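You operate a simulated robot arm through the tools that you are given. There is no shell and no other tool.

Carry out the task below with a simulated two-armed robot. There is one attempt and no reset: what you move stays moved.

JOB
Press the sleeve home on the white cable plug.
Fine: plug in the press tray, tray in, latch at HOLD, push the pad, free the latch, tray out; leave the other plugs. Set down upright: what you pick out.

Only the result counts: the job must be done as asked and must still hold three seconds after the hand-in. Knocking over, shifting, dropping, spilling or breaking anything else fails it.

ROBOT AND FRAMES
Two 7-joint arms with fingered hands on one trunk that stands fixed in place. Base frame: the origin is at the foot of the trunk, x ahead of it, y to its left, z up. Lengths are in m, angles in rad, forces in N, time in s.
The left shoulder is at [0.07, 0.132, 1.167], the right one opposite. With the tool pointing down near the work surface each hand reaches from about 0.1 to 0.62 m from the base axis, measured 20 degrees to its own side. Payload 2.3 kg a hand.
The tool frame of a hand sits at the grasp point between the pads (the TCP): z along the fingers, y along the line on which they close. The tips reach 0.025 m beyond it. The gripper opens to 0.088 m; its body begins 0.029 m behind the TCP. The gripper is a hand of 3 fingers: y runs from the thumb to the fingers, the wrist lies at [-0.013, -0.097, -0.162] in the tool frame, and closing takes about 1.5 s.
Orientation is that of the tool frame in the base frame, as a unit quaternion [w, x, y, z]. With the fingers straight down and the wrist toward the robot, the tool's x, y and z point along [0, 1, 0], [1, 0, 0] and [0, 0, -1] of the base frame.

CONTROLS
- The arms move only by the tool apply_moves. It takes "left_targets", "right_targets" or both (then of equal length, played together; a hand with none holds still); each is a list of rows, each a list of 7 numbers: the turn, a rotation vector about the tool's x, y, z in units of 6 degrees (1.0 is 6 degrees), then the shift along the tool's x, y, z in units of 25 mm (1.0 is 25 mm), then the closure in counts, from 0 (fully open) to 255 (shut). In form: [[ax, ay, az, dx, dy, dz, fingers], ...]. A call has 1 to 20 rows; each row shifts and turns the commanded pose from where the row before left it, along the tool's axes as they then stand. A call with a number of a shift or a turn outside -1 to 1 is refused whole. Each row takes 0.2 s and may step no farther than 0.05 m and 0.15 rad from the row before; otherwise, or with a gripper value out of range, the whole call is refused. A pose out of reach is approached as far as the arm can. The call stops where the force on the tool passes 40 N (or 10 N more than at its start, if that is more) or the arm is blocked; 0.2 s more then pass. The fingers move at their own pace (about 0.108 m/s each) and stop on an object; they squeeze with about 31 N. The grip force told is the motor's: it shows also when the fingers shut on nothing. Time passes only in rows, and 0.2 s behind the last, so rows that do not move let the fingers close. It gives the time, the measured TCP pose, the force on the tool (base axes), the opening and the grip force at its end, in the units of the frame above (readings bear some noise), with the torque about the TCP (base axes, N m) and any sound that the robot's microphone picked up, and new pictures: "show" is both (left out), scene, wrist or none (wrist: the cameras of the hands that moved).
- Cameras (640 x 400 px; columns grow to the right, rows downward): "scene" is now at [0.1342, -0.0069, 1.4673]; the picture's right is [-0.20, -0.98, 0.00], its down [-0.74, 0.15, -0.65] and it looks along [0.64, -0.13, -0.76] (base axes); focal length 351 px, centre (320, 200). "left" rides on the left gripper at [-0.058, -0.085, -0.1] in its tool frame; the picture's right is [-0.67, -0.35, 0.66], its down [0.69, -0.63, 0.37] and it looks along [0.29, 0.69, 0.66] (tool axes); focal length 261 px, centre (320, 200). "right" rides on the right gripper at [0.058, -0.085, -0.099] in its tool frame; the picture's right is [-0.67, 0.35, -0.65], its down [-0.68, -0.63, 0.37] and it looks along [-0.29, 0.69, 0.66] (tool axes); focal length 261 px, centre (320, 200). There is no depth. A picture from a camera that has moved, and an enlarged one, comes with that camera's place and axes in the base frame and with its lens. The place of the scene camera against the robot may be out by one fixed shift of up to 0.012 m in any direction.
- lift_body(by): slides the trunk up (or, below 0, down) by that many m; the arms and the scene camera ride with it, the base frame stays. It gives what a move gives, with no picture.
- hand_shape(shape, hand): the hand has 3 fingers and takes this shape, open, in about a second: jaw (thumb against the fingers, like two jaws); tri (thumb and two fingers); tip (a fingertip pinch); poke (one finger out to press); point (the index stretched); flat (the hand flat); cup (the hand cupped); fist (a fist). The gripper value then closes the fingers along that shape, each until it touches; the sizes above hold for jaw. It gives what a move gives, with no picture.
- aim_head(pan, tilt): turns the head with the scene camera to pan (to the left, within 1.501 rad either way) and tilt (down, from -0.506 to 1.204), counted from straight ahead of the robot. It gives what a move gives, and a new picture of the scene camera.
- zoom(camera, box): a new picture of the part [left, top, right, bottom] of that camera's present view, enlarged. No time passes.
- close_job(): hands the job in; it is judged then, once.

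Places have to be worked out from the pictures, the camera data and where the tool is seen. Open the grippers and draw the arms clear of the work before you hand the job in, unless the task says otherwise.

The tools are called by a JSON object that holds its "name" and its "arguments". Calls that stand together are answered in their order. apply_moves: Moves the arms, as the interface text tells. Its arguments: {"type":"object","properties":{"left_targets":{"type":"array","items":{"type":"array","items":{"type":"number"}}},"right_targets":{"type":"array","items":{"type":"array","items":{"type":"number"}}},"show":{"type":"string","enum":["both","scene","wrist","none"]}},"required":[]} The other tools are called the same way: lift_body (by) moves the trunk up or down; hand_shape (shape, hand) gives the hand a shape; aim_head (pan, tilt) turns the head that bears the scene camera; zoom (camera, box) takes an enlarged picture of a part of a camera's view; close_job () hands the job in.

At the start:

```text
time: 0.0
left_ee_pos: [0.3959, 0.1019, 1.1921]
left_tcp_rot: [-0.001, 0.708, 0.706, 0.0]
left_ft_force: [0.4, 0.0, -0.2]
left_torque: [0.01, 0.01, 0.0]
left_opening: 0.0876
left_grip_force: 0.1
left_shape: jaw
right_ee_pos: [0.3221, -0.2294, 1.2325]
right_tcp_rot: [0.0, 0.708, 0.706, 0.0]
right_ft_force: [-0.6, 0.9, 0.0]
right_torque: [-0.01, 0.01, -0.02]
right_opening: 0.0875
right_grip_force: 0.2
right_shape: jaw
trunk travel left (down, up): [-0.725, 0.115]
head pan, tilt (commanded): [-0.195, 0.857]
```

scene: 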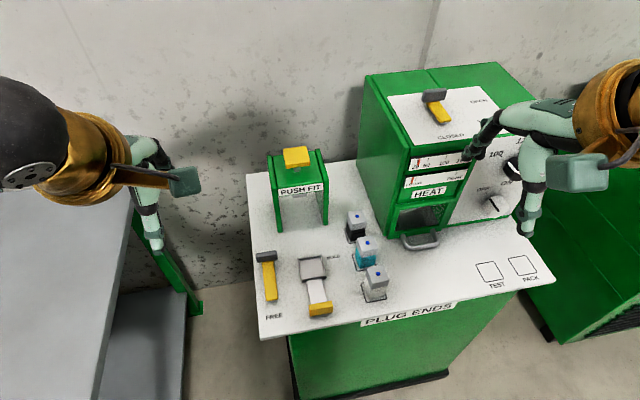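
right: 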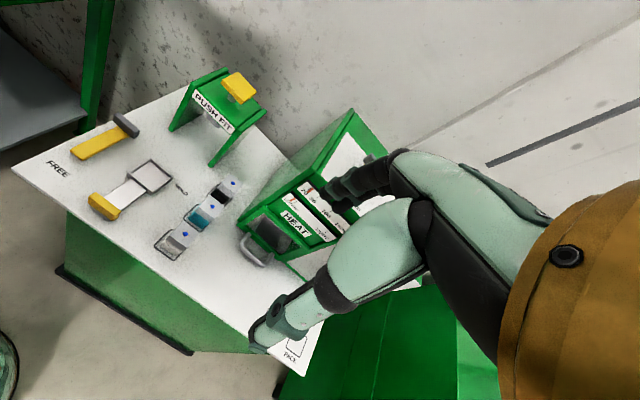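
left: 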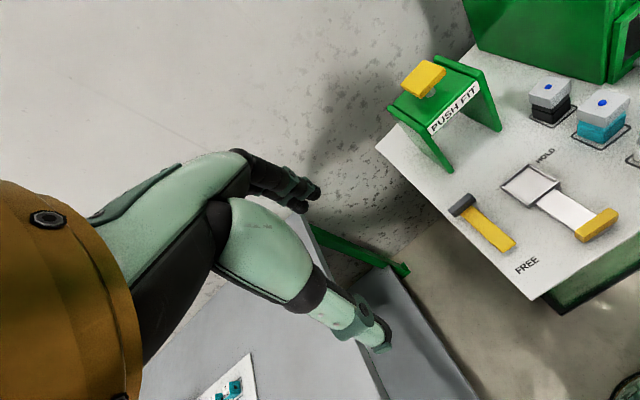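

I'll first look closely at the work table: the press, tray, latch and plugs.

{"name": "zoom", "arguments": {"camera": "scene", "box": [240, 130, 440, 340]}}

{"name": "zoom", "arguments": {"camera": "left", "box": [370, 40, 640, 320]}}

{"name": "zoom", "arguments": {"camera": "scene", "box": [360, 60, 560, 330]}}

```text
1.90 times, centred on (340, 235) of scene
camera zoom: at [0.1342, -0.0069, 1.4673], right [-0.2, -0.98, 0.0], down [-0.74, 0.15, -0.65], along [0.64, -0.13, -0.76], focal length 669 px, centre (282, 133)
```

zoom: 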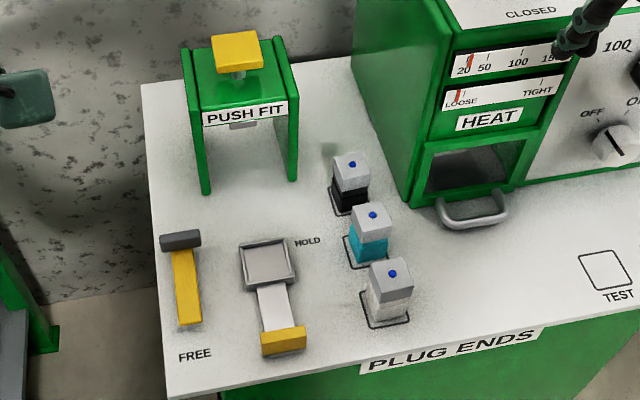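

```text
1.43 times, centred on (505, 180) of left
camera zoom: at [0.3103, 0.0454, 1.2928], right [-0.35, -0.67, -0.66], down [-0.63, 0.69, -0.37], along [0.69, 0.28, -0.66], focal length 372 px, centre (56, 229)
```

zoom: 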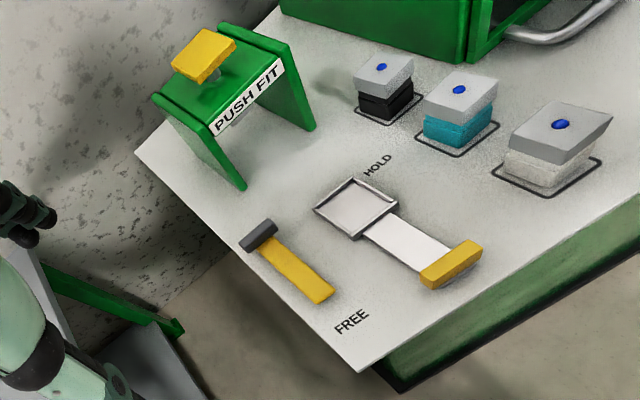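

```text
1.48 times, centred on (460, 195) of scene
camera zoom: at [0.1342, -0.0069, 1.4673], right [-0.2, -0.98, 0.0], down [-0.74, 0.15, -0.65], along [0.64, -0.13, -0.76], focal length 520 px, centre (113, 207)
```

zoom: 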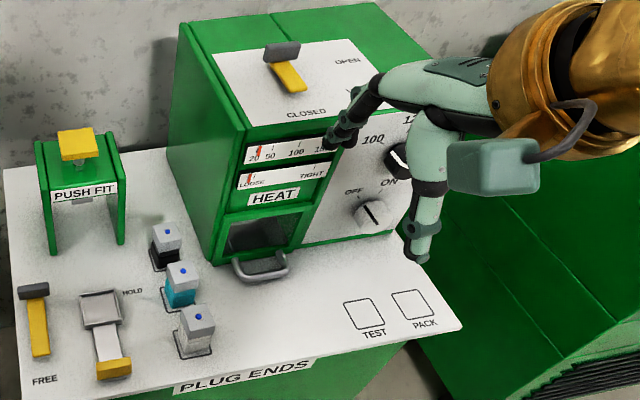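

The plug row sits around x≈0.41–0.54, y≈-0.163. The tray pocket is near (0.46,-0.057), the latch pivot near (0.50,0.024), and the press pad near (0.59,-0.057,1.045). I'll turn the right hand so it closes along the base y axis, still high up.

{"name": "apply_moves", "arguments": {"right_targets": [[0, 0, -1, 0, 0, 0, 0], [0, 0, -1, 0, 0, 0, 0], [0, 0, -1, 0, 0, 0, 0], [0, 0, -1, 0, 0, 0, 0], [0, 0, -1, 0, 0, 0, 0], [0, 0, -1, 0, 0, 0, 0], [0, 0, -1, 0, 0, 0, 0], [0, 0, -1, 0, 0, 0, 0], [0, 0, -1, 0, 0, 0, 0], [0, 0, -1, 0, 0, 0, 0], [0, 0, -1, 0, 0, 0, 0], [0, 0, -1, 0, 0, 0, 0], [0, 0, -1, 0, 0, 0, 0], [0, 0, -1, 0, 0, 0, 0], [0, 0, -1, 0, 0, 0, 0]], "show": "both"}}

```text
time: 3.2
left_ee_pos: [0.3956, 0.1036, 1.1922]
left_tcp_rot: [0.0, 0.708, 0.706, 0.0]
left_ft_force: [0.7, 1.0, 0.4]
left_torque: [0.02, 0.02, -0.04]
left_opening: 0.0875
left_grip_force: 0.0
left_shape: jaw
right_ee_pos: [0.3225, -0.2297, 1.2318]
right_tcp_rot: [0.001, 0.001, 1.0, 0.0]
right_ft_force: [-0.1, -0.3, -0.2]
right_torque: [-0.02, 0.02, -0.01]
right_opening: 0.0876
right_grip_force: 0.0
right_shape: jaw
trunk travel left (down, up): [-0.725, 0.115]
head pan, tilt (commanded): [-0.195, 0.857]
camera scene: at [0.1347, -0.0066, 1.4672], right [-0.2, -0.98, 0.0], down [-0.74, 0.15, -0.65], along [0.64, -0.13, -0.76], focal length 351 px, centre (320, 200)
camera right: at [0.2635, -0.3131, 1.332], right [0.67, 0.35, 0.66], down [0.69, -0.63, -0.37], along [0.29, 0.69, -0.66], focal length 261 px, centre (320, 200)
```

scene: 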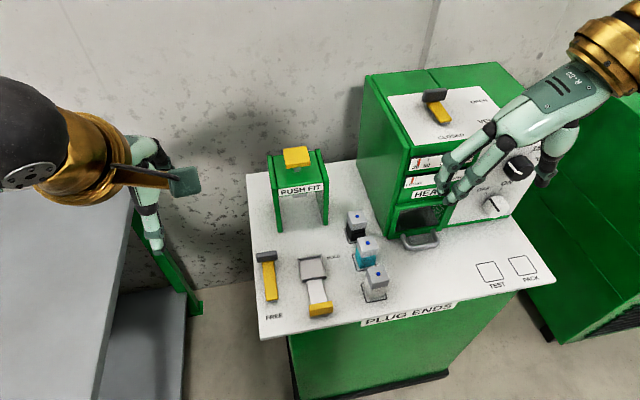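
right: 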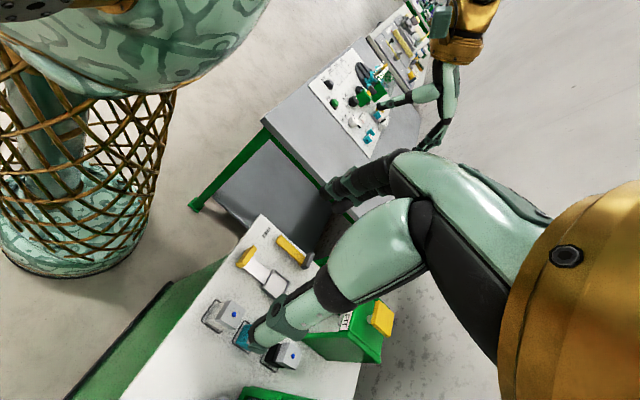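

The hand is now turned, with tool x = −base x, y = +base y and z down. I'll move it above the white plug at about z=1.06 and look with the wrist camera.

{"name": "apply_moves", "arguments": {"right_targets": [[0, 0, 0, -0.45, 0.33, 0.85, 0], [0, 0, 0, -0.45, 0.33, 0.85, 0], [0, 0, 0, -0.45, 0.33, 0.85, 0], [0, 0, 0, -0.45, 0.33, 0.85, 0], [0, 0, 0, -0.45, 0.33, 0.85, 0], [0, 0, 0, -0.45, 0.33, 0.85, 0], [0, 0, 0, -0.45, 0.33, 0.85, 0], [0, 0, 0, -0.45, 0.33, 0.85, 0]], "show": "both"}}

```text
time: 5.0
left_ee_pos: [0.3954, 0.1036, 1.1912]
left_tcp_rot: [-0.001, 0.708, 0.706, 0.0]
left_ft_force: [0.2, 0.1, 0.4]
left_torque: [0.0, 0.0, -0.02]
left_opening: 0.0873
left_grip_force: 0.1
left_shape: jaw
right_ee_pos: [0.4139, -0.1641, 1.0635]
right_tcp_rot: [0.001, 0.001, 1.0, -0.001]
right_ft_force: [0.2, -0.1, -0.2]
right_torque: [-0.03, -0.01, 0.0]
right_opening: 0.0877
right_grip_force: 0.1
right_shape: jaw
trunk travel left (down, up): [-0.725, 0.115]
head pan, tilt (commanded): [-0.195, 0.857]
camera scene: at [0.1353, -0.0066, 1.4672], right [-0.2, -0.98, 0.0], down [-0.74, 0.15, -0.65], along [0.64, -0.13, -0.76], focal length 351 px, centre (320, 200)
camera right: at [0.3548, -0.2473, 1.1631], right [0.67, 0.35, 0.66], down [0.68, -0.63, -0.37], along [0.29, 0.69, -0.66], focal length 261 px, centre (320, 200)
```

scene: 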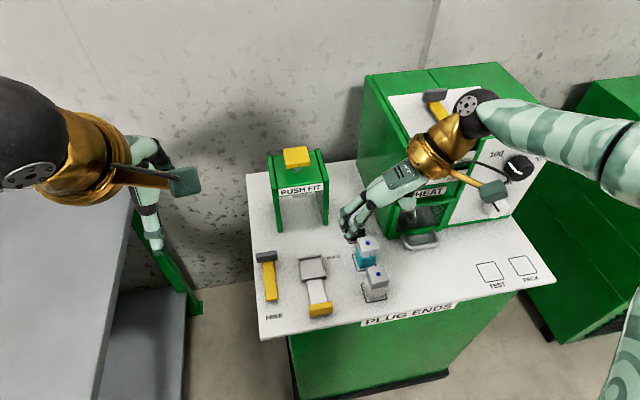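
right: 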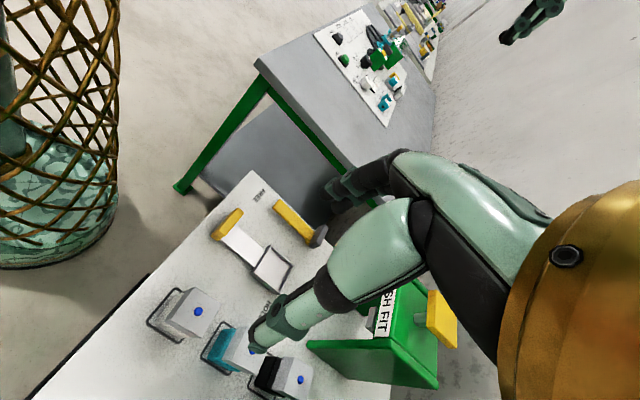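

Triangulating with the wrist cameras alone (the scene camera is shifted) gives:
- Table: z≈0.83
- White plug top: about (0.42,-0.185,0.883)
- Tray pocket: about (0.484,-0.073)
- Pad: about (0.637,-0.073,1.003)
- Latch pivot: about (0.52,0.014)

I'll lower the right hand over the white plug and look again.

{"name": "apply_moves", "arguments": {"right_targets": [[0, 0, 0, -0.06, -0.21, 0.95, 0], [0, 0, 0, -0.06, -0.21, 0.95, 0], [0, 0, 0, -0.06, -0.21, 0.95, 0], [0, 0, 0, -0.06, -0.21, 0.95, 0], [0, 0, 0, 0, 0, 0, 0]], "show": "both"}}

{"name": "zoom", "arguments": {"camera": "right", "box": [120, 160, 360, 400]}}

{"name": "zoom", "arguments": {"camera": "scene", "box": [320, 180, 440, 310]}}

```text
time: 6.2
left_ee_pos: [0.3956, 0.1022, 1.1921]
left_tcp_rot: [0.0, 0.708, 0.706, 0.0]
left_ft_force: [0.9, 0.6, -0.1]
left_torque: [0.01, 0.0, 0.01]
left_opening: 0.0875
left_grip_force: 0.1
left_shape: jaw
right_ee_pos: [0.4178, -0.1861, 0.9683]
right_tcp_rot: [0.001, 0.002, 1.0, 0.0]
right_ft_force: [-0.9, 0.7, -0.2]
right_torque: [-0.01, -0.01, -0.02]
right_opening: 0.0878
right_grip_force: 0.0
right_shape: jaw
trunk travel left (down, up): [-0.725, 0.115]
head pan, tilt (commanded): [-0.195, 0.857]
camera scene: at [0.1342, -0.0067, 1.4673], right [-0.2, -0.98, 0.0], down [-0.74, 0.15, -0.65], along [0.64, -0.13, -0.76], focal length 351 px, centre (320, 200)
camera right: at [0.3597, -0.2695, 1.0679], right [0.67, 0.35, 0.66], down [0.68, -0.63, -0.36], along [0.29, 0.69, -0.66], focal length 261 px, centre (320, 200)
```

scene: 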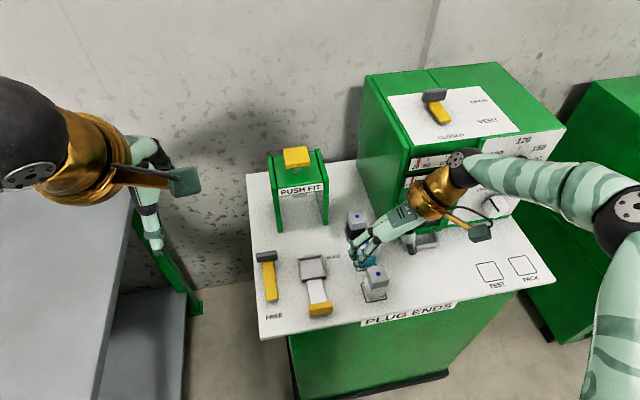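
right: 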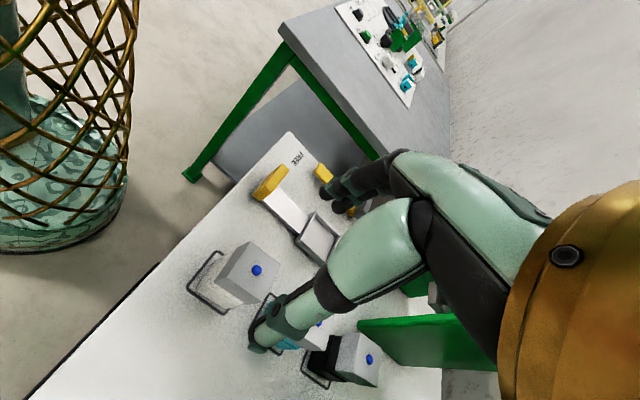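

```text
1.67 times, centred on (240, 280) of right
camera zoom: at [0.3597, -0.2695, 1.0679], right [0.67, 0.35, 0.66], down [0.68, -0.63, -0.36], along [0.29, 0.69, -0.66], focal length 434 px, centre (453, 67)
```

zoom: 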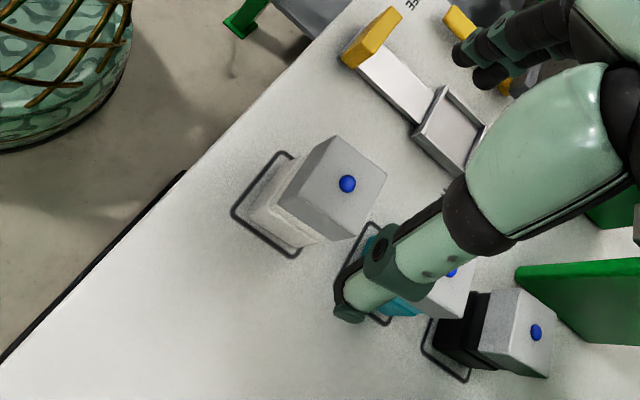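

```text
3.08 times, centred on (380, 245) of scene
camera zoom: at [0.1342, -0.0067, 1.4673], right [-0.2, -0.98, 0.0], down [-0.74, 0.15, -0.65], along [0.64, -0.13, -0.76], focal length 1081 px, centre (135, 62)
```

zoom: 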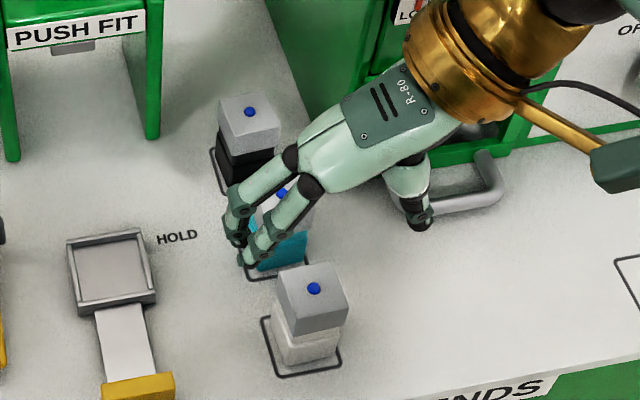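

The refined plug centre is about (0.4205,-0.184), top z≈0.881, width about 0.035. I'll descend with the hand open, straddling it in y, to TCP z≈0.90 first and check.

{"name": "apply_moves", "arguments": {"right_targets": [[0, 0, 0, -0.1, 0.06, 0.7, 0], [0, 0, 0, 0, 0, 0.7, 0], [0, 0, 0, 0, 0, 0.7, 0], [0, 0, 0, 0, 0, 0.6, 0], [0, 0, 0, 0, 0, 0, 0]], "show": "both"}}

{"name": "zoom", "arguments": {"camera": "scene", "box": [320, 180, 440, 310]}}

{"name": "zoom", "arguments": {"camera": "right", "box": [180, 160, 420, 400]}}

```text
time: 7.4
left_ee_pos: [0.3948, 0.1032, 1.1911]
left_tcp_rot: [0.0, 0.708, 0.706, 0.0]
left_ft_force: [0.5, 0.3, 0.2]
left_torque: [-0.02, 0.01, 0.0]
left_opening: 0.0876
left_grip_force: 0.1
left_shape: jaw
right_ee_pos: [0.4212, -0.184, 0.9008]
right_tcp_rot: [0.001, 0.0, 1.0, 0.001]
right_ft_force: [-1.0, 1.1, 0.7]
right_torque: [-0.03, -0.02, 0.0]
right_opening: 0.0874
right_grip_force: 0.0
right_shape: jaw
trunk travel left (down, up): [-0.725, 0.115]
head pan, tilt (commanded): [-0.195, 0.857]
camera scene: at [0.1342, -0.0068, 1.4673], right [-0.2, -0.98, 0.0], down [-0.74, 0.15, -0.65], along [0.64, -0.13, -0.76], focal length 351 px, centre (320, 200)
camera right: at [0.3623, -0.2673, 1.0002], right [0.67, 0.35, 0.66], down [0.68, -0.63, -0.37], along [0.29, 0.69, -0.66], focal length 261 px, centre (320, 200)
```

scene: 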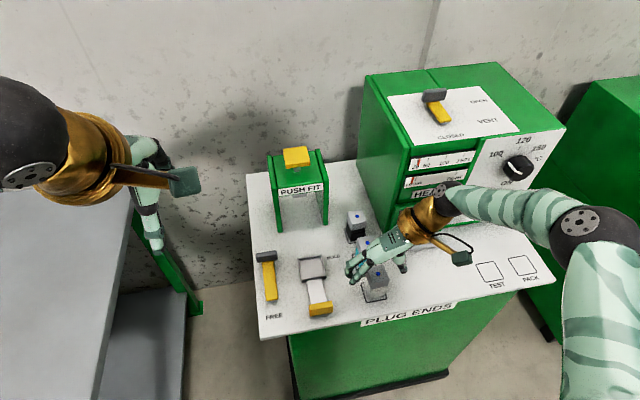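
right: 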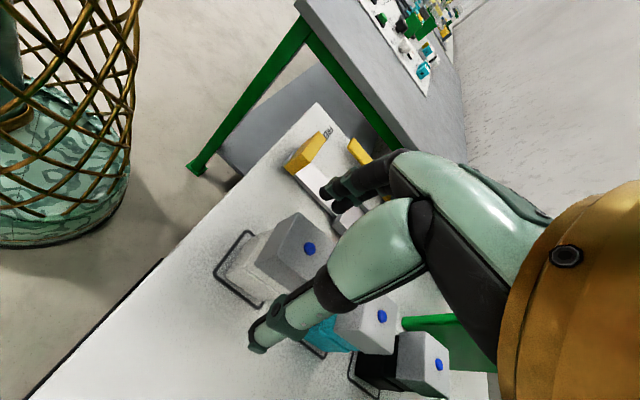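

```text
3.08 times, centred on (380, 245) of scene
camera zoom: at [0.1342, -0.0068, 1.4673], right [-0.2, -0.98, 0.0], down [-0.74, 0.15, -0.65], along [0.64, -0.13, -0.76], focal length 1081 px, centre (135, 62)
```

zoom: 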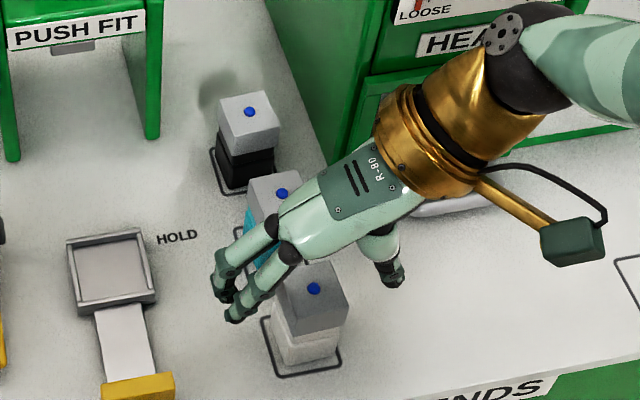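

```text
1.67 times, centred on (300, 280) of right
camera zoom: at [0.3623, -0.2673, 1.0002], right [0.67, 0.35, 0.66], down [0.68, -0.63, -0.37], along [0.29, 0.69, -0.66], focal length 434 px, centre (353, 67)
```

zoom: 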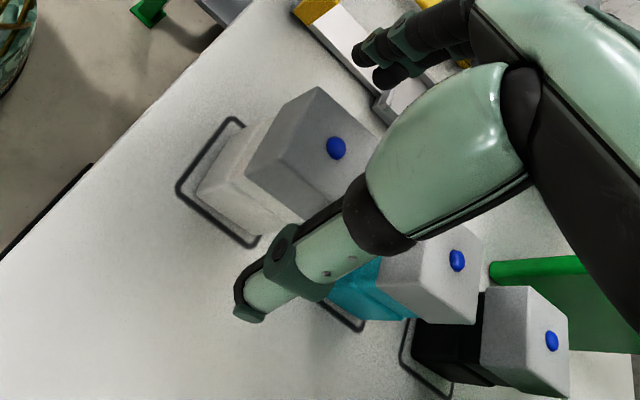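

The plug is centred between thumb and fingers to within a few mm, and the table z is about 0.828. I'll descend to TCP z≈0.87 (tips about 17 mm above the table) and close.

{"name": "apply_moves", "arguments": {"right_targets": [[0, 0, 0, -0.04, 0.06, 0.6, 0], [0, 0, 0, 0, 0, 0.6, 0], [0, 0, 0, 0, 0, 0, 0]], "show": "both"}}

{"name": "zoom", "arguments": {"camera": "scene", "box": [320, 180, 440, 310]}}

{"name": "zoom", "arguments": {"camera": "right", "box": [180, 160, 420, 400]}}

```text
time: 8.2
left_ee_pos: [0.3957, 0.1041, 1.1919]
left_tcp_rot: [0.0, 0.708, 0.707, -0.001]
left_ft_force: [-0.6, -0.2, -0.7]
left_torque: [-0.02, 0.0, -0.02]
left_opening: 0.0874
left_grip_force: 0.0
left_shape: jaw
right_ee_pos: [0.4214, -0.1803, 0.8694]
right_tcp_rot: [0.001, 0.002, 1.0, 0.0]
right_ft_force: [0.1, -0.5, -0.4]
right_torque: [0.02, 0.0, 0.0]
right_opening: 0.0879
right_grip_force: 0.0
right_shape: jaw
trunk travel left (down, up): [-0.725, 0.115]
head pan, tilt (commanded): [-0.195, 0.857]
camera scene: at [0.1341, -0.0068, 1.4673], right [-0.2, -0.98, 0.0], down [-0.74, 0.15, -0.65], along [0.64, -0.13, -0.76], focal length 351 px, centre (320, 200)
camera right: at [0.3628, -0.2656, 0.9689], right [0.67, 0.35, 0.66], down [0.68, -0.63, -0.36], along [0.29, 0.69, -0.66], focal length 261 px, centre (320, 200)
```

scene: 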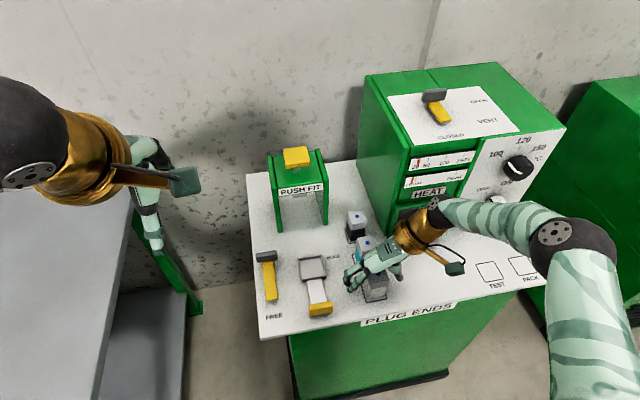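
right: 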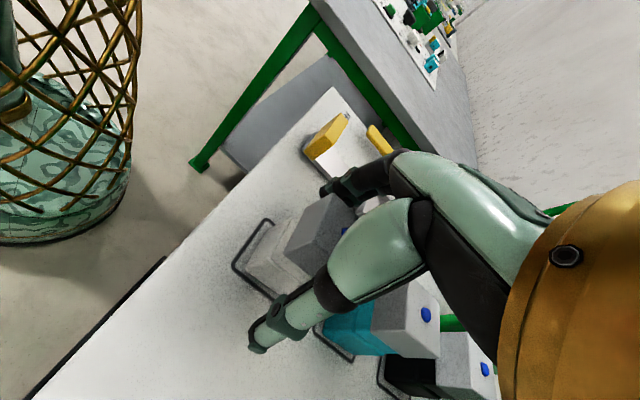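

```text
3.08 times, centred on (380, 245) of scene
camera zoom: at [0.1341, -0.0068, 1.4673], right [-0.2, -0.98, 0.0], down [-0.74, 0.15, -0.65], along [0.64, -0.13, -0.76], focal length 1081 px, centre (135, 62)
```

zoom: 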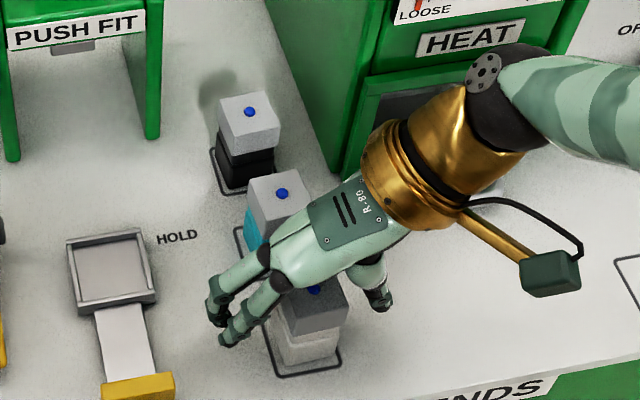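

```text
1.67 times, centred on (300, 280) of right
camera zoom: at [0.3628, -0.2656, 0.9689], right [0.67, 0.35, 0.66], down [0.68, -0.63, -0.36], along [0.29, 0.69, -0.66], focal length 434 px, centre (353, 67)
```

zoom: 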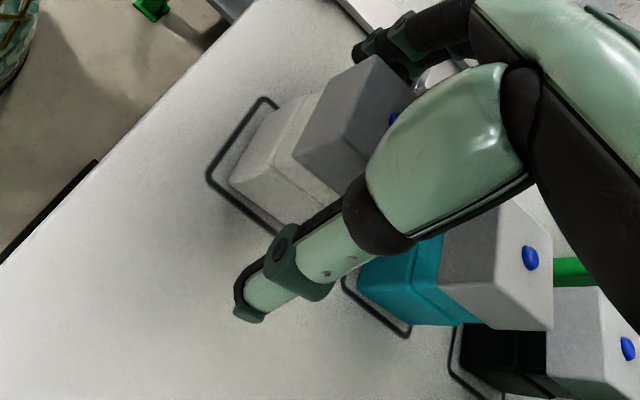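

Thumb and fingers straddle the plug correctly, so I'll close the fingers in place.

{"name": "apply_moves", "arguments": {"right_targets": [[0, 0, 0, 0, 0, 0, 60], [0, 0, 0, 0, 0, 0, 120], [0, 0, 0, 0, 0, 0, 180], [0, 0, 0, 0, 0, 0, 255], [0, 0, 0, 0, 0, 0, 255], [0, 0, 0, 0, 0, 0, 255], [0, 0, 0, 0, 0, 0, 255], [0, 0, 0, 0, 0, 0, 255]], "show": "both"}}

{"name": "zoom", "arguments": {"camera": "scene", "box": [320, 180, 440, 310]}}

{"name": "zoom", "arguments": {"camera": "right", "box": [180, 160, 420, 400]}}

```text
time: 10.0
left_ee_pos: [0.3915, 0.1049, 1.1929]
left_tcp_rot: [0.002, 0.708, 0.707, 0.0]
left_ft_force: [-0.5, -0.6, -1.0]
left_torque: [0.0, -0.02, 0.01]
left_opening: 0.0876
left_grip_force: 0.1
left_shape: jaw
right_ee_pos: [0.4202, -0.1809, 0.8723]
right_tcp_rot: [0.004, 0.002, 1.0, 0.0]
right_ft_force: [8.6, -2.9, 31.1]
right_torque: [0.37, -0.17, -0.08]
right_opening: 0.0261
right_grip_force: 30.9
right_shape: jaw
trunk travel left (down, up): [-0.725, 0.115]
head pan, tilt (commanded): [-0.195, 0.857]
camera scene: at [0.1302, -0.0048, 1.4679], right [-0.2, -0.98, 0.0], down [-0.74, 0.15, -0.66], along [0.64, -0.13, -0.75], focal length 351 px, centre (320, 200)
camera right: at [0.3609, -0.2642, 0.9714], right [0.67, 0.35, 0.66], down [0.69, -0.63, -0.36], along [0.29, 0.69, -0.66], focal length 261 px, centre (320, 200)
```

scene: 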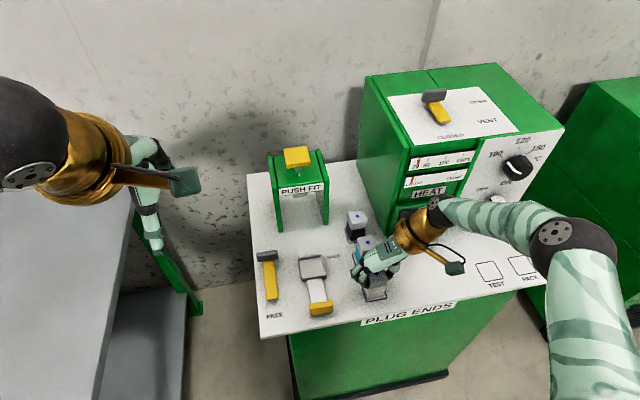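
right: 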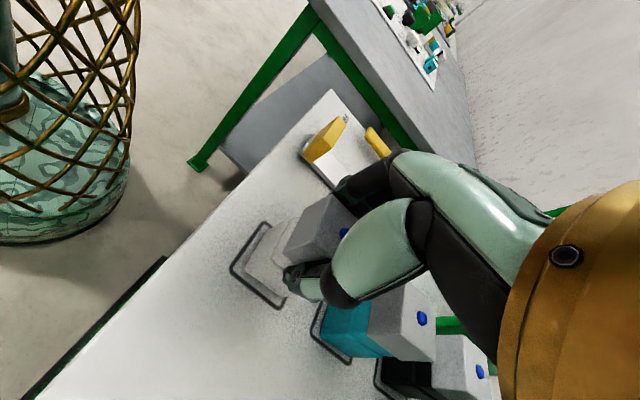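

```text
3.08 times, centred on (380, 245) of scene
camera zoom: at [0.1302, -0.0048, 1.4679], right [-0.2, -0.98, 0.0], down [-0.74, 0.15, -0.66], along [0.64, -0.13, -0.75], focal length 1081 px, centre (135, 62)
```

zoom: 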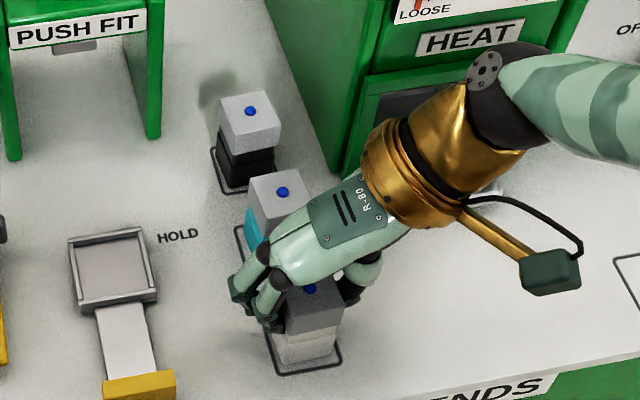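

```text
1.67 times, centred on (300, 280) of right
camera zoom: at [0.3609, -0.2642, 0.9714], right [0.67, 0.35, 0.66], down [0.69, -0.63, -0.36], along [0.29, 0.69, -0.66], focal length 434 px, centre (353, 67)
```

zoom: 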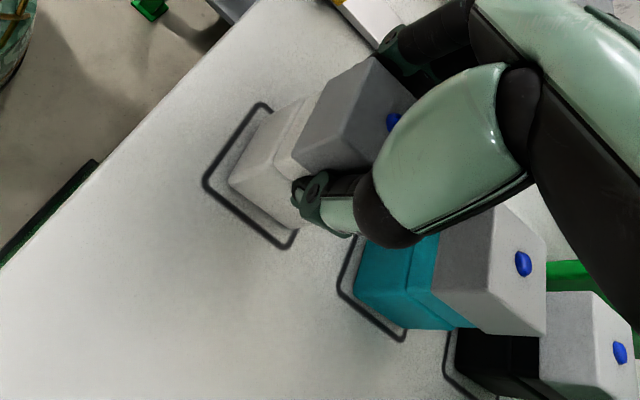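

The fingers gripped the plug with the opening at 0.026 m, and the hand is preloaded upward by about 31 N from friction with the plug. I'll lift a little and check that the whole plug comes along.

{"name": "apply_moves", "arguments": {"right_targets": [[0, 0, 0, 0, 0, -0.15, 255], [0, 0, 0, 0, 0, -0.15, 255], [0, 0, 0, 0, 0, -0.2, 255], [0, 0, 0, 0, 0, -0.3, 255], [0, 0, 0, 0, 0, -0.4, 255], [0, 0, 0, 0, 0, 0, 255]], "show": "both"}}

{"name": "zoom", "arguments": {"camera": "scene", "box": [320, 180, 440, 310]}}

{"name": "zoom", "arguments": {"camera": "right", "box": [180, 160, 420, 400]}}

```text
time: 11.4
left_ee_pos: [0.3949, 0.1042, 1.1921]
left_tcp_rot: [0.0, 0.707, 0.707, 0.0]
left_ft_force: [0.1, 0.6, -0.7]
left_torque: [0.05, 0.04, 0.02]
left_opening: 0.0879
left_grip_force: 0.0
left_shape: jaw
right_ee_pos: [0.4214, -0.1825, 0.9002]
right_tcp_rot: [0.0, 0.001, 1.0, 0.0]
right_ft_force: [0.4, -0.2, -0.9]
right_torque: [-0.01, 0.0, 0.01]
right_opening: 0.0252
right_grip_force: 30.9
right_shape: jaw
trunk travel left (down, up): [-0.725, 0.115]
head pan, tilt (commanded): [-0.195, 0.857]
camera scene: at [0.1344, -0.0069, 1.4672], right [-0.2, -0.98, 0.0], down [-0.74, 0.15, -0.65], along [0.64, -0.13, -0.76], focal length 351 px, centre (320, 200)
camera right: at [0.3624, -0.2662, 1.0005], right [0.67, 0.35, 0.66], down [0.68, -0.63, -0.37], along [0.29, 0.69, -0.66], focal length 261 px, centre (320, 200)
```

scene: 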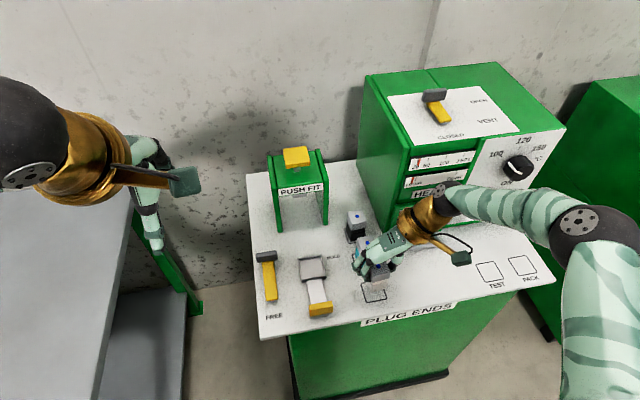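
right: 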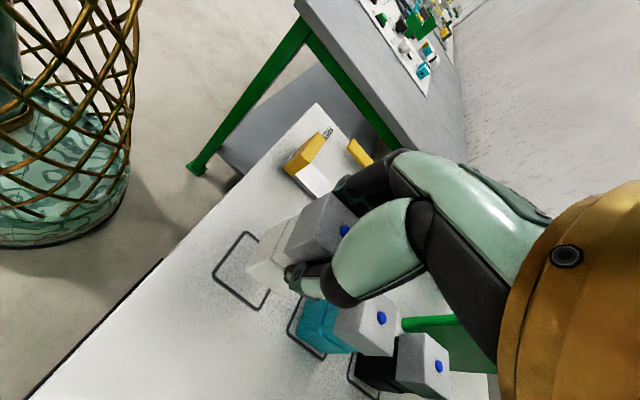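

```text
3.08 times, centred on (380, 245) of scene
camera zoom: at [0.1344, -0.0069, 1.4672], right [-0.2, -0.98, 0.0], down [-0.74, 0.15, -0.65], along [0.64, -0.13, -0.76], focal length 1081 px, centre (135, 62)
```

zoom: 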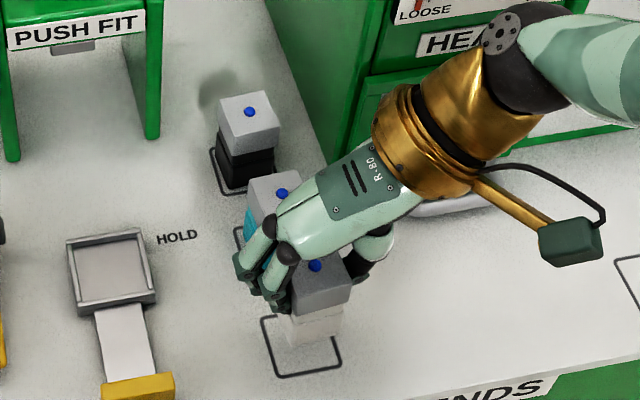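

```text
1.67 times, centred on (300, 280) of right
camera zoom: at [0.3624, -0.2662, 1.0005], right [0.67, 0.35, 0.66], down [0.68, -0.63, -0.37], along [0.29, 0.69, -0.66], focal length 434 px, centre (353, 67)
```

zoom: 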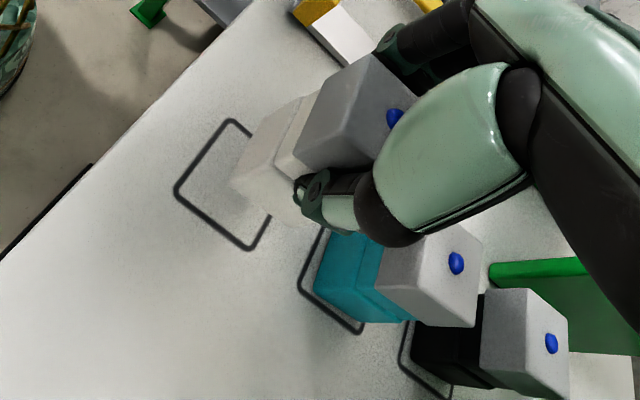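

The whole plug lifts cleanly and upright, with its centre within about 2 mm of the TCP. I'll raise it to a safe height and zoom in on the tray to place it precisely.

{"name": "apply_moves", "arguments": {"right_targets": [[0, 0, 0, 0, 0, -0.8, 255], [0, 0, 0, 0, 0, -0.8, 255], [0, 0, 0, 0, 0, -0.8, 255], [0, 0, 0, 0, 0, -0.8, 255], [0, 0, 0, 0, 0, 0, 255]], "show": "both"}}

{"name": "zoom", "arguments": {"camera": "left", "box": [430, 120, 640, 260]}}

{"name": "zoom", "arguments": {"camera": "right", "box": [160, 160, 400, 380]}}

{"name": "zoom", "arguments": {"camera": "scene", "box": [240, 180, 420, 330]}}

```text
time: 12.6
left_ee_pos: [0.3953, 0.1028, 1.1914]
left_tcp_rot: [0.0, 0.707, 0.707, 0.0]
left_ft_force: [0.2, -0.5, -0.7]
left_torque: [-0.01, -0.01, 0.01]
left_opening: 0.0875
left_grip_force: 0.1
left_shape: jaw
right_ee_pos: [0.4218, -0.1836, 0.9802]
right_tcp_rot: [0.001, 0.002, 1.0, -0.001]
right_ft_force: [0.6, 0.0, 0.3]
right_torque: [-0.02, -0.01, 0.01]
right_opening: 0.0251
right_grip_force: 31.0
right_shape: jaw
trunk travel left (down, up): [-0.725, 0.115]
head pan, tilt (commanded): [-0.195, 0.857]
camera scene: at [0.1346, -0.007, 1.4672], right [-0.2, -0.98, 0.0], down [-0.74, 0.15, -0.65], along [0.64, -0.13, -0.76], focal length 351 px, centre (320, 200)
camera right: at [0.3631, -0.2665, 1.0807], right [0.67, 0.35, 0.66], down [0.68, -0.63, -0.37], along [0.29, 0.69, -0.66], focal length 261 px, centre (320, 200)
```

scene: 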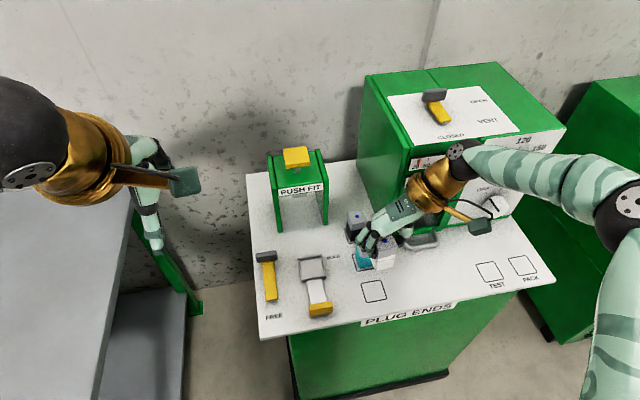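
right: 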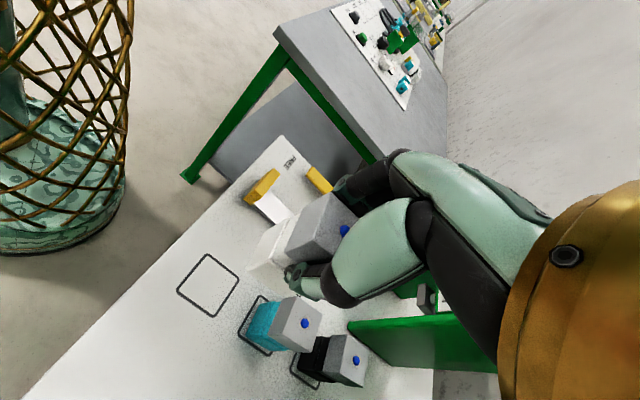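

```text
2.86 times, centred on (535, 190) of left
camera zoom: at [0.3107, 0.0453, 1.2927], right [-0.35, -0.67, -0.66], down [-0.63, 0.69, -0.37], along [0.69, 0.28, -0.66], focal length 745 px, centre (-294, 229)
```

zoom: 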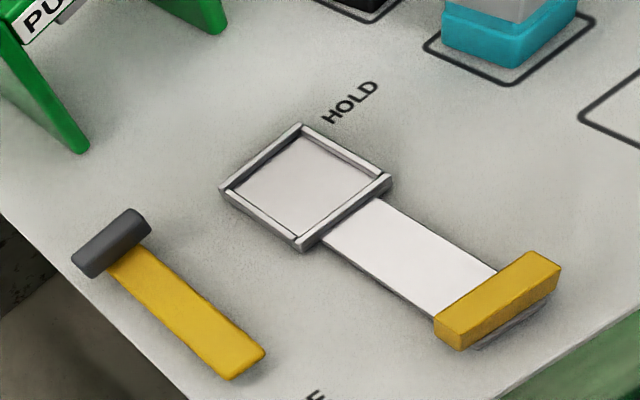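

```text
1.82 times, centred on (280, 270) of right
camera zoom: at [0.3631, -0.2665, 1.0807], right [0.67, 0.35, 0.66], down [0.68, -0.63, -0.37], along [0.29, 0.69, -0.66], focal length 474 px, centre (393, 73)
```

zoom: 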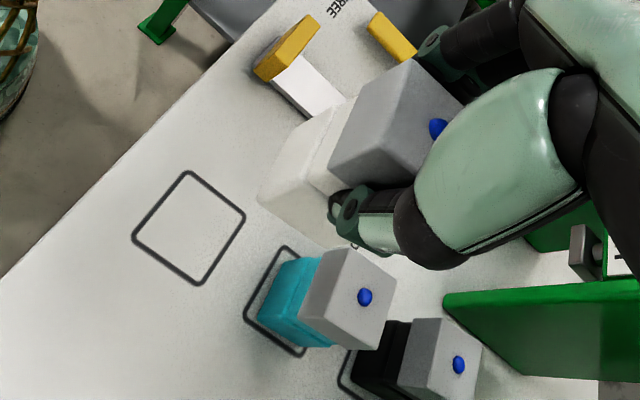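

```text
2.67 times, centred on (330, 255) of scene
camera zoom: at [0.1346, -0.007, 1.4672], right [-0.2, -0.98, 0.0], down [-0.74, 0.15, -0.65], along [0.64, -0.13, -0.76], focal length 937 px, centre (293, 53)
```

zoom: 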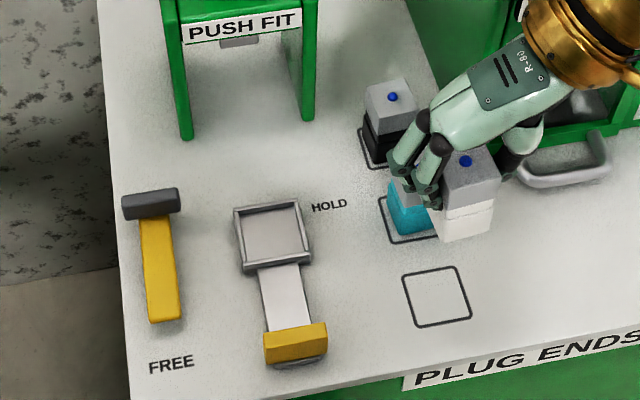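

The plug hangs upright. The two cameras disagree on the tray by about 1 cm in y, so I'll carry the plug above the tray at about (0.484,-0.071) and align visually up close.

{"name": "apply_moves", "arguments": {"right_targets": [[0, 0, 0, -0.5, 0.9, 0, 255], [0, 0, 0, -0.5, 0.9, 0, 255], [0, 0, 0, -0.5, 0.9, 0, 255], [0, 0, 0, -0.5, 0.9, 0, 255], [0, 0, 0, -0.5, 0.9, 0, 255], [0, 0, 0, 0, 0, 0.6, 255], [0, 0, 0, 0, 0, 0.6, 255], [0, 0, 0, 0, 0, 0, 255], [0, 0, 0, 0, 0, 0, 255]], "show": "both"}}

{"name": "zoom", "arguments": {"camera": "right", "box": [160, 160, 400, 380]}}

{"name": "zoom", "arguments": {"camera": "scene", "box": [240, 180, 420, 330]}}

{"name": "zoom", "arguments": {"camera": "left", "box": [430, 60, 640, 260]}}

```text
time: 14.6
left_ee_pos: [0.3956, 0.1034, 1.1917]
left_tcp_rot: [0.001, 0.708, 0.706, 0.0]
left_ft_force: [-0.9, 0.5, -0.1]
left_torque: [0.01, 0.0, -0.02]
left_opening: 0.0876
left_grip_force: 0.1
left_shape: jaw
right_ee_pos: [0.4838, -0.0685, 0.9512]
right_tcp_rot: [0.0, 0.001, 1.0, 0.0]
right_ft_force: [0.1, -0.7, -0.3]
right_torque: [0.01, 0.0, 0.0]
right_opening: 0.0251
right_grip_force: 30.9
right_shape: jaw
trunk travel left (down, up): [-0.725, 0.115]
head pan, tilt (commanded): [-0.195, 0.857]
camera scene: at [0.1344, -0.007, 1.4673], right [-0.2, -0.98, 0.0], down [-0.74, 0.15, -0.65], along [0.64, -0.13, -0.76], focal length 351 px, centre (320, 200)
camera right: at [0.426, -0.1528, 1.0507], right [0.67, 0.35, 0.66], down [0.68, -0.63, -0.37], along [0.29, 0.69, -0.66], focal length 261 px, centre (320, 200)
```

scene: 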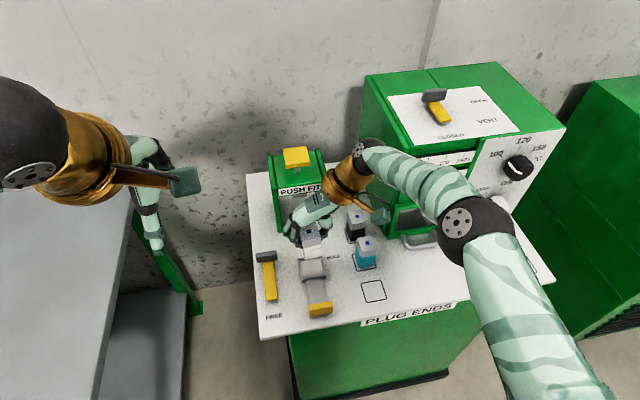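
right: 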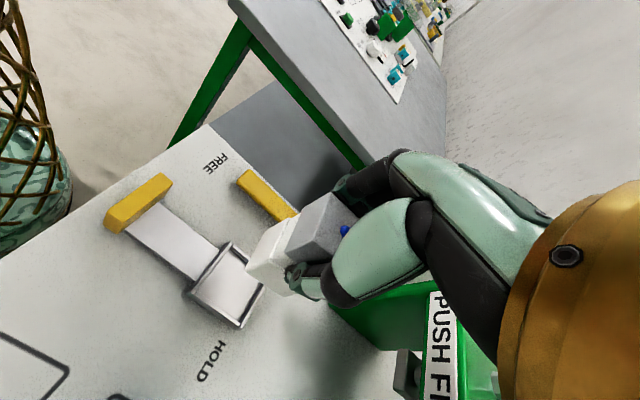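

```text
1.82 times, centred on (280, 270) of right
camera zoom: at [0.426, -0.1528, 1.0507], right [0.67, 0.35, 0.66], down [0.68, -0.63, -0.37], along [0.29, 0.69, -0.66], focal length 474 px, centre (393, 73)
```

zoom: 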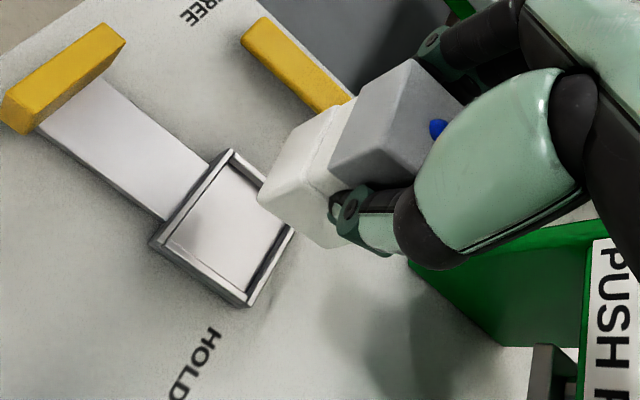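

```text
2.67 times, centred on (330, 255) of scene
camera zoom: at [0.1344, -0.007, 1.4673], right [-0.2, -0.98, 0.0], down [-0.74, 0.15, -0.65], along [0.64, -0.13, -0.76], focal length 937 px, centre (293, 53)
```

zoom: 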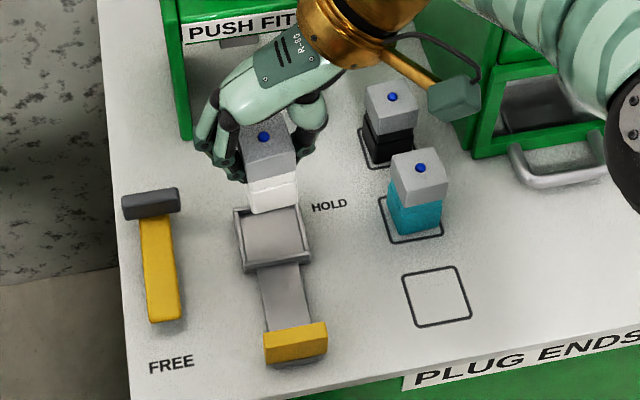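

```text
2.00 times, centred on (535, 160) of left
camera zoom: at [0.3105, 0.0453, 1.2927], right [-0.35, -0.67, -0.66], down [-0.63, 0.69, -0.37], along [0.69, 0.28, -0.66], focal length 521 px, centre (-110, 280)
```

zoom: 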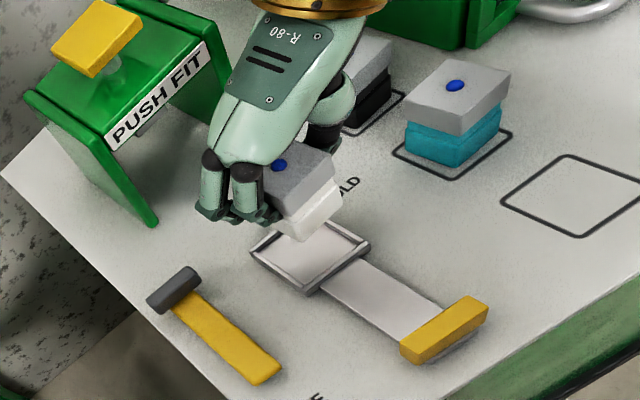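

Close-up estimates put the tray centre at about (0.488,-0.070) and the plug centre at about (0.486,-0.065). I'll shift by (+2,-5) mm and lower until the plug bottom sits just above the rim, then re-check.

{"name": "apply_moves", "arguments": {"right_targets": [[0, 0, 0, -0.08, -0.18, 0.5, 255], [0, 0, 0, 0, 0, 0.6, 255], [0, 0, 0, 0, 0, 0.6, 255], [0, 0, 0, 0, 0, 0.5, 255], [0, 0, 0, 0, 0, 0, 255], [0, 0, 0, 0, 0, 0, 255]], "show": "both"}}

{"name": "zoom", "arguments": {"camera": "right", "box": [180, 170, 380, 330]}}

{"name": "zoom", "arguments": {"camera": "scene", "box": [270, 200, 370, 300]}}

{"name": "zoom", "arguments": {"camera": "left", "box": [470, 100, 630, 220]}}

```text
time: 16.0
left_ee_pos: [0.3963, 0.1032, 1.1924]
left_tcp_rot: [0.001, 0.708, 0.706, 0.0]
left_ft_force: [0.1, 0.0, 0.3]
left_torque: [-0.05, 0.02, -0.02]
left_opening: 0.0873
left_grip_force: 0.1
left_shape: jaw
right_ee_pos: [0.4875, -0.0737, 0.8954]
right_tcp_rot: [0.001, 0.001, 1.0, 0.002]
right_ft_force: [-0.2, -0.2, -1.2]
right_torque: [0.0, 0.01, 0.03]
right_opening: 0.0248
right_grip_force: 30.8
right_shape: jaw
trunk travel left (down, up): [-0.725, 0.115]
head pan, tilt (commanded): [-0.195, 0.857]
camera scene: at [0.1345, -0.0069, 1.4672], right [-0.2, -0.98, 0.0], down [-0.74, 0.15, -0.65], along [0.64, -0.13, -0.76], focal length 351 px, centre (320, 200)
camera right: at [0.4277, -0.1574, 0.9948], right [0.67, 0.35, 0.66], down [0.68, -0.63, -0.37], along [0.29, 0.69, -0.66], focal length 261 px, centre (320, 200)
```

scene: 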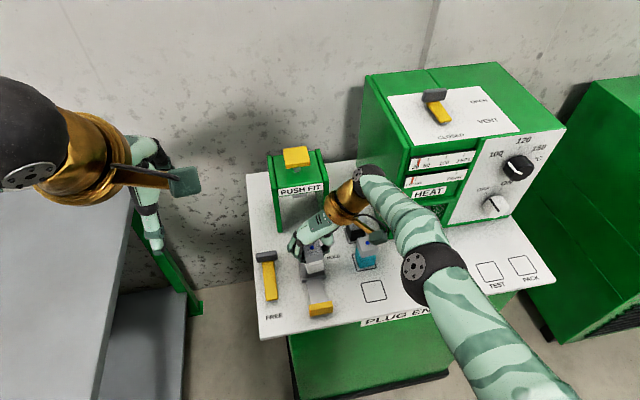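
right: 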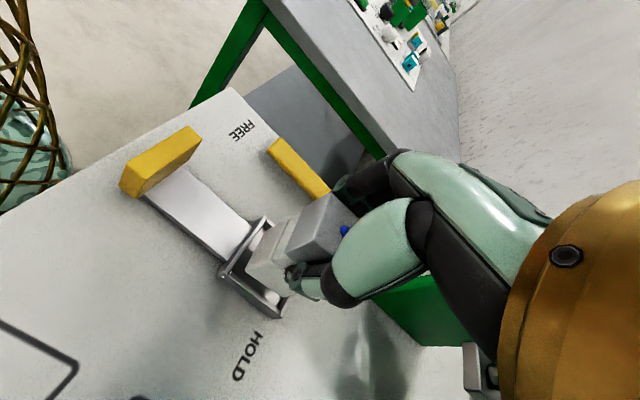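

```text
2.50 times, centred on (280, 250) of right
camera zoom: at [0.4277, -0.1574, 0.9948], right [0.67, 0.35, 0.66], down [0.68, -0.63, -0.37], along [0.29, 0.69, -0.66], focal length 652 px, centre (420, 75)
```

zoom: 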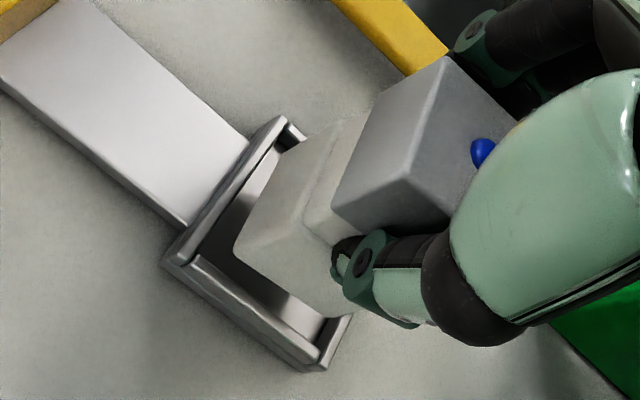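

```text
4.00 times, centred on (320, 250) of scene
camera zoom: at [0.1345, -0.0069, 1.4672], right [-0.2, -0.98, 0.0], down [-0.74, 0.15, -0.65], along [0.64, -0.13, -0.76], focal length 1405 px, centre (320, 0)
```

zoom: 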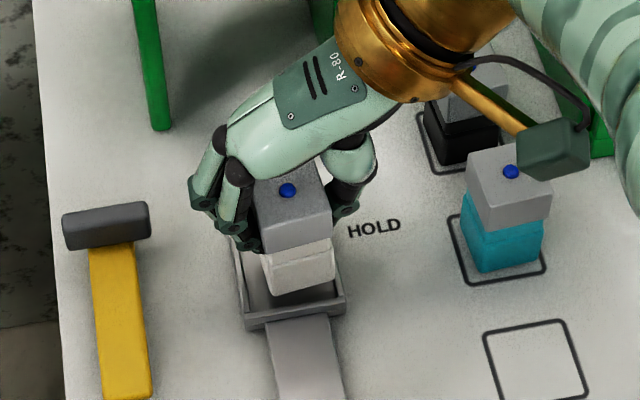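

```text
3.33 times, centred on (550, 160) of left
camera zoom: at [0.3106, 0.0454, 1.2927], right [-0.35, -0.67, -0.66], down [-0.63, 0.69, -0.37], along [0.69, 0.28, -0.66], focal length 869 px, centre (-447, 333)
```

zoom: 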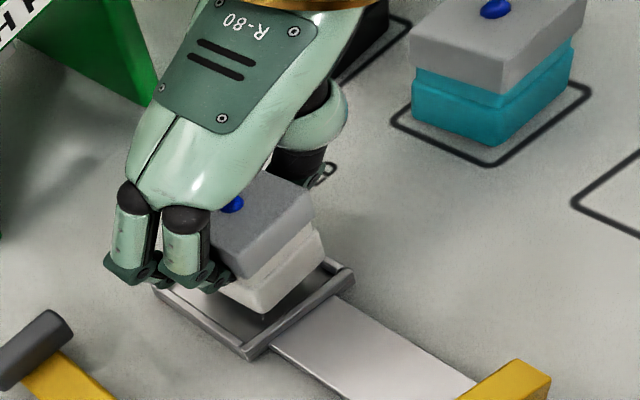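

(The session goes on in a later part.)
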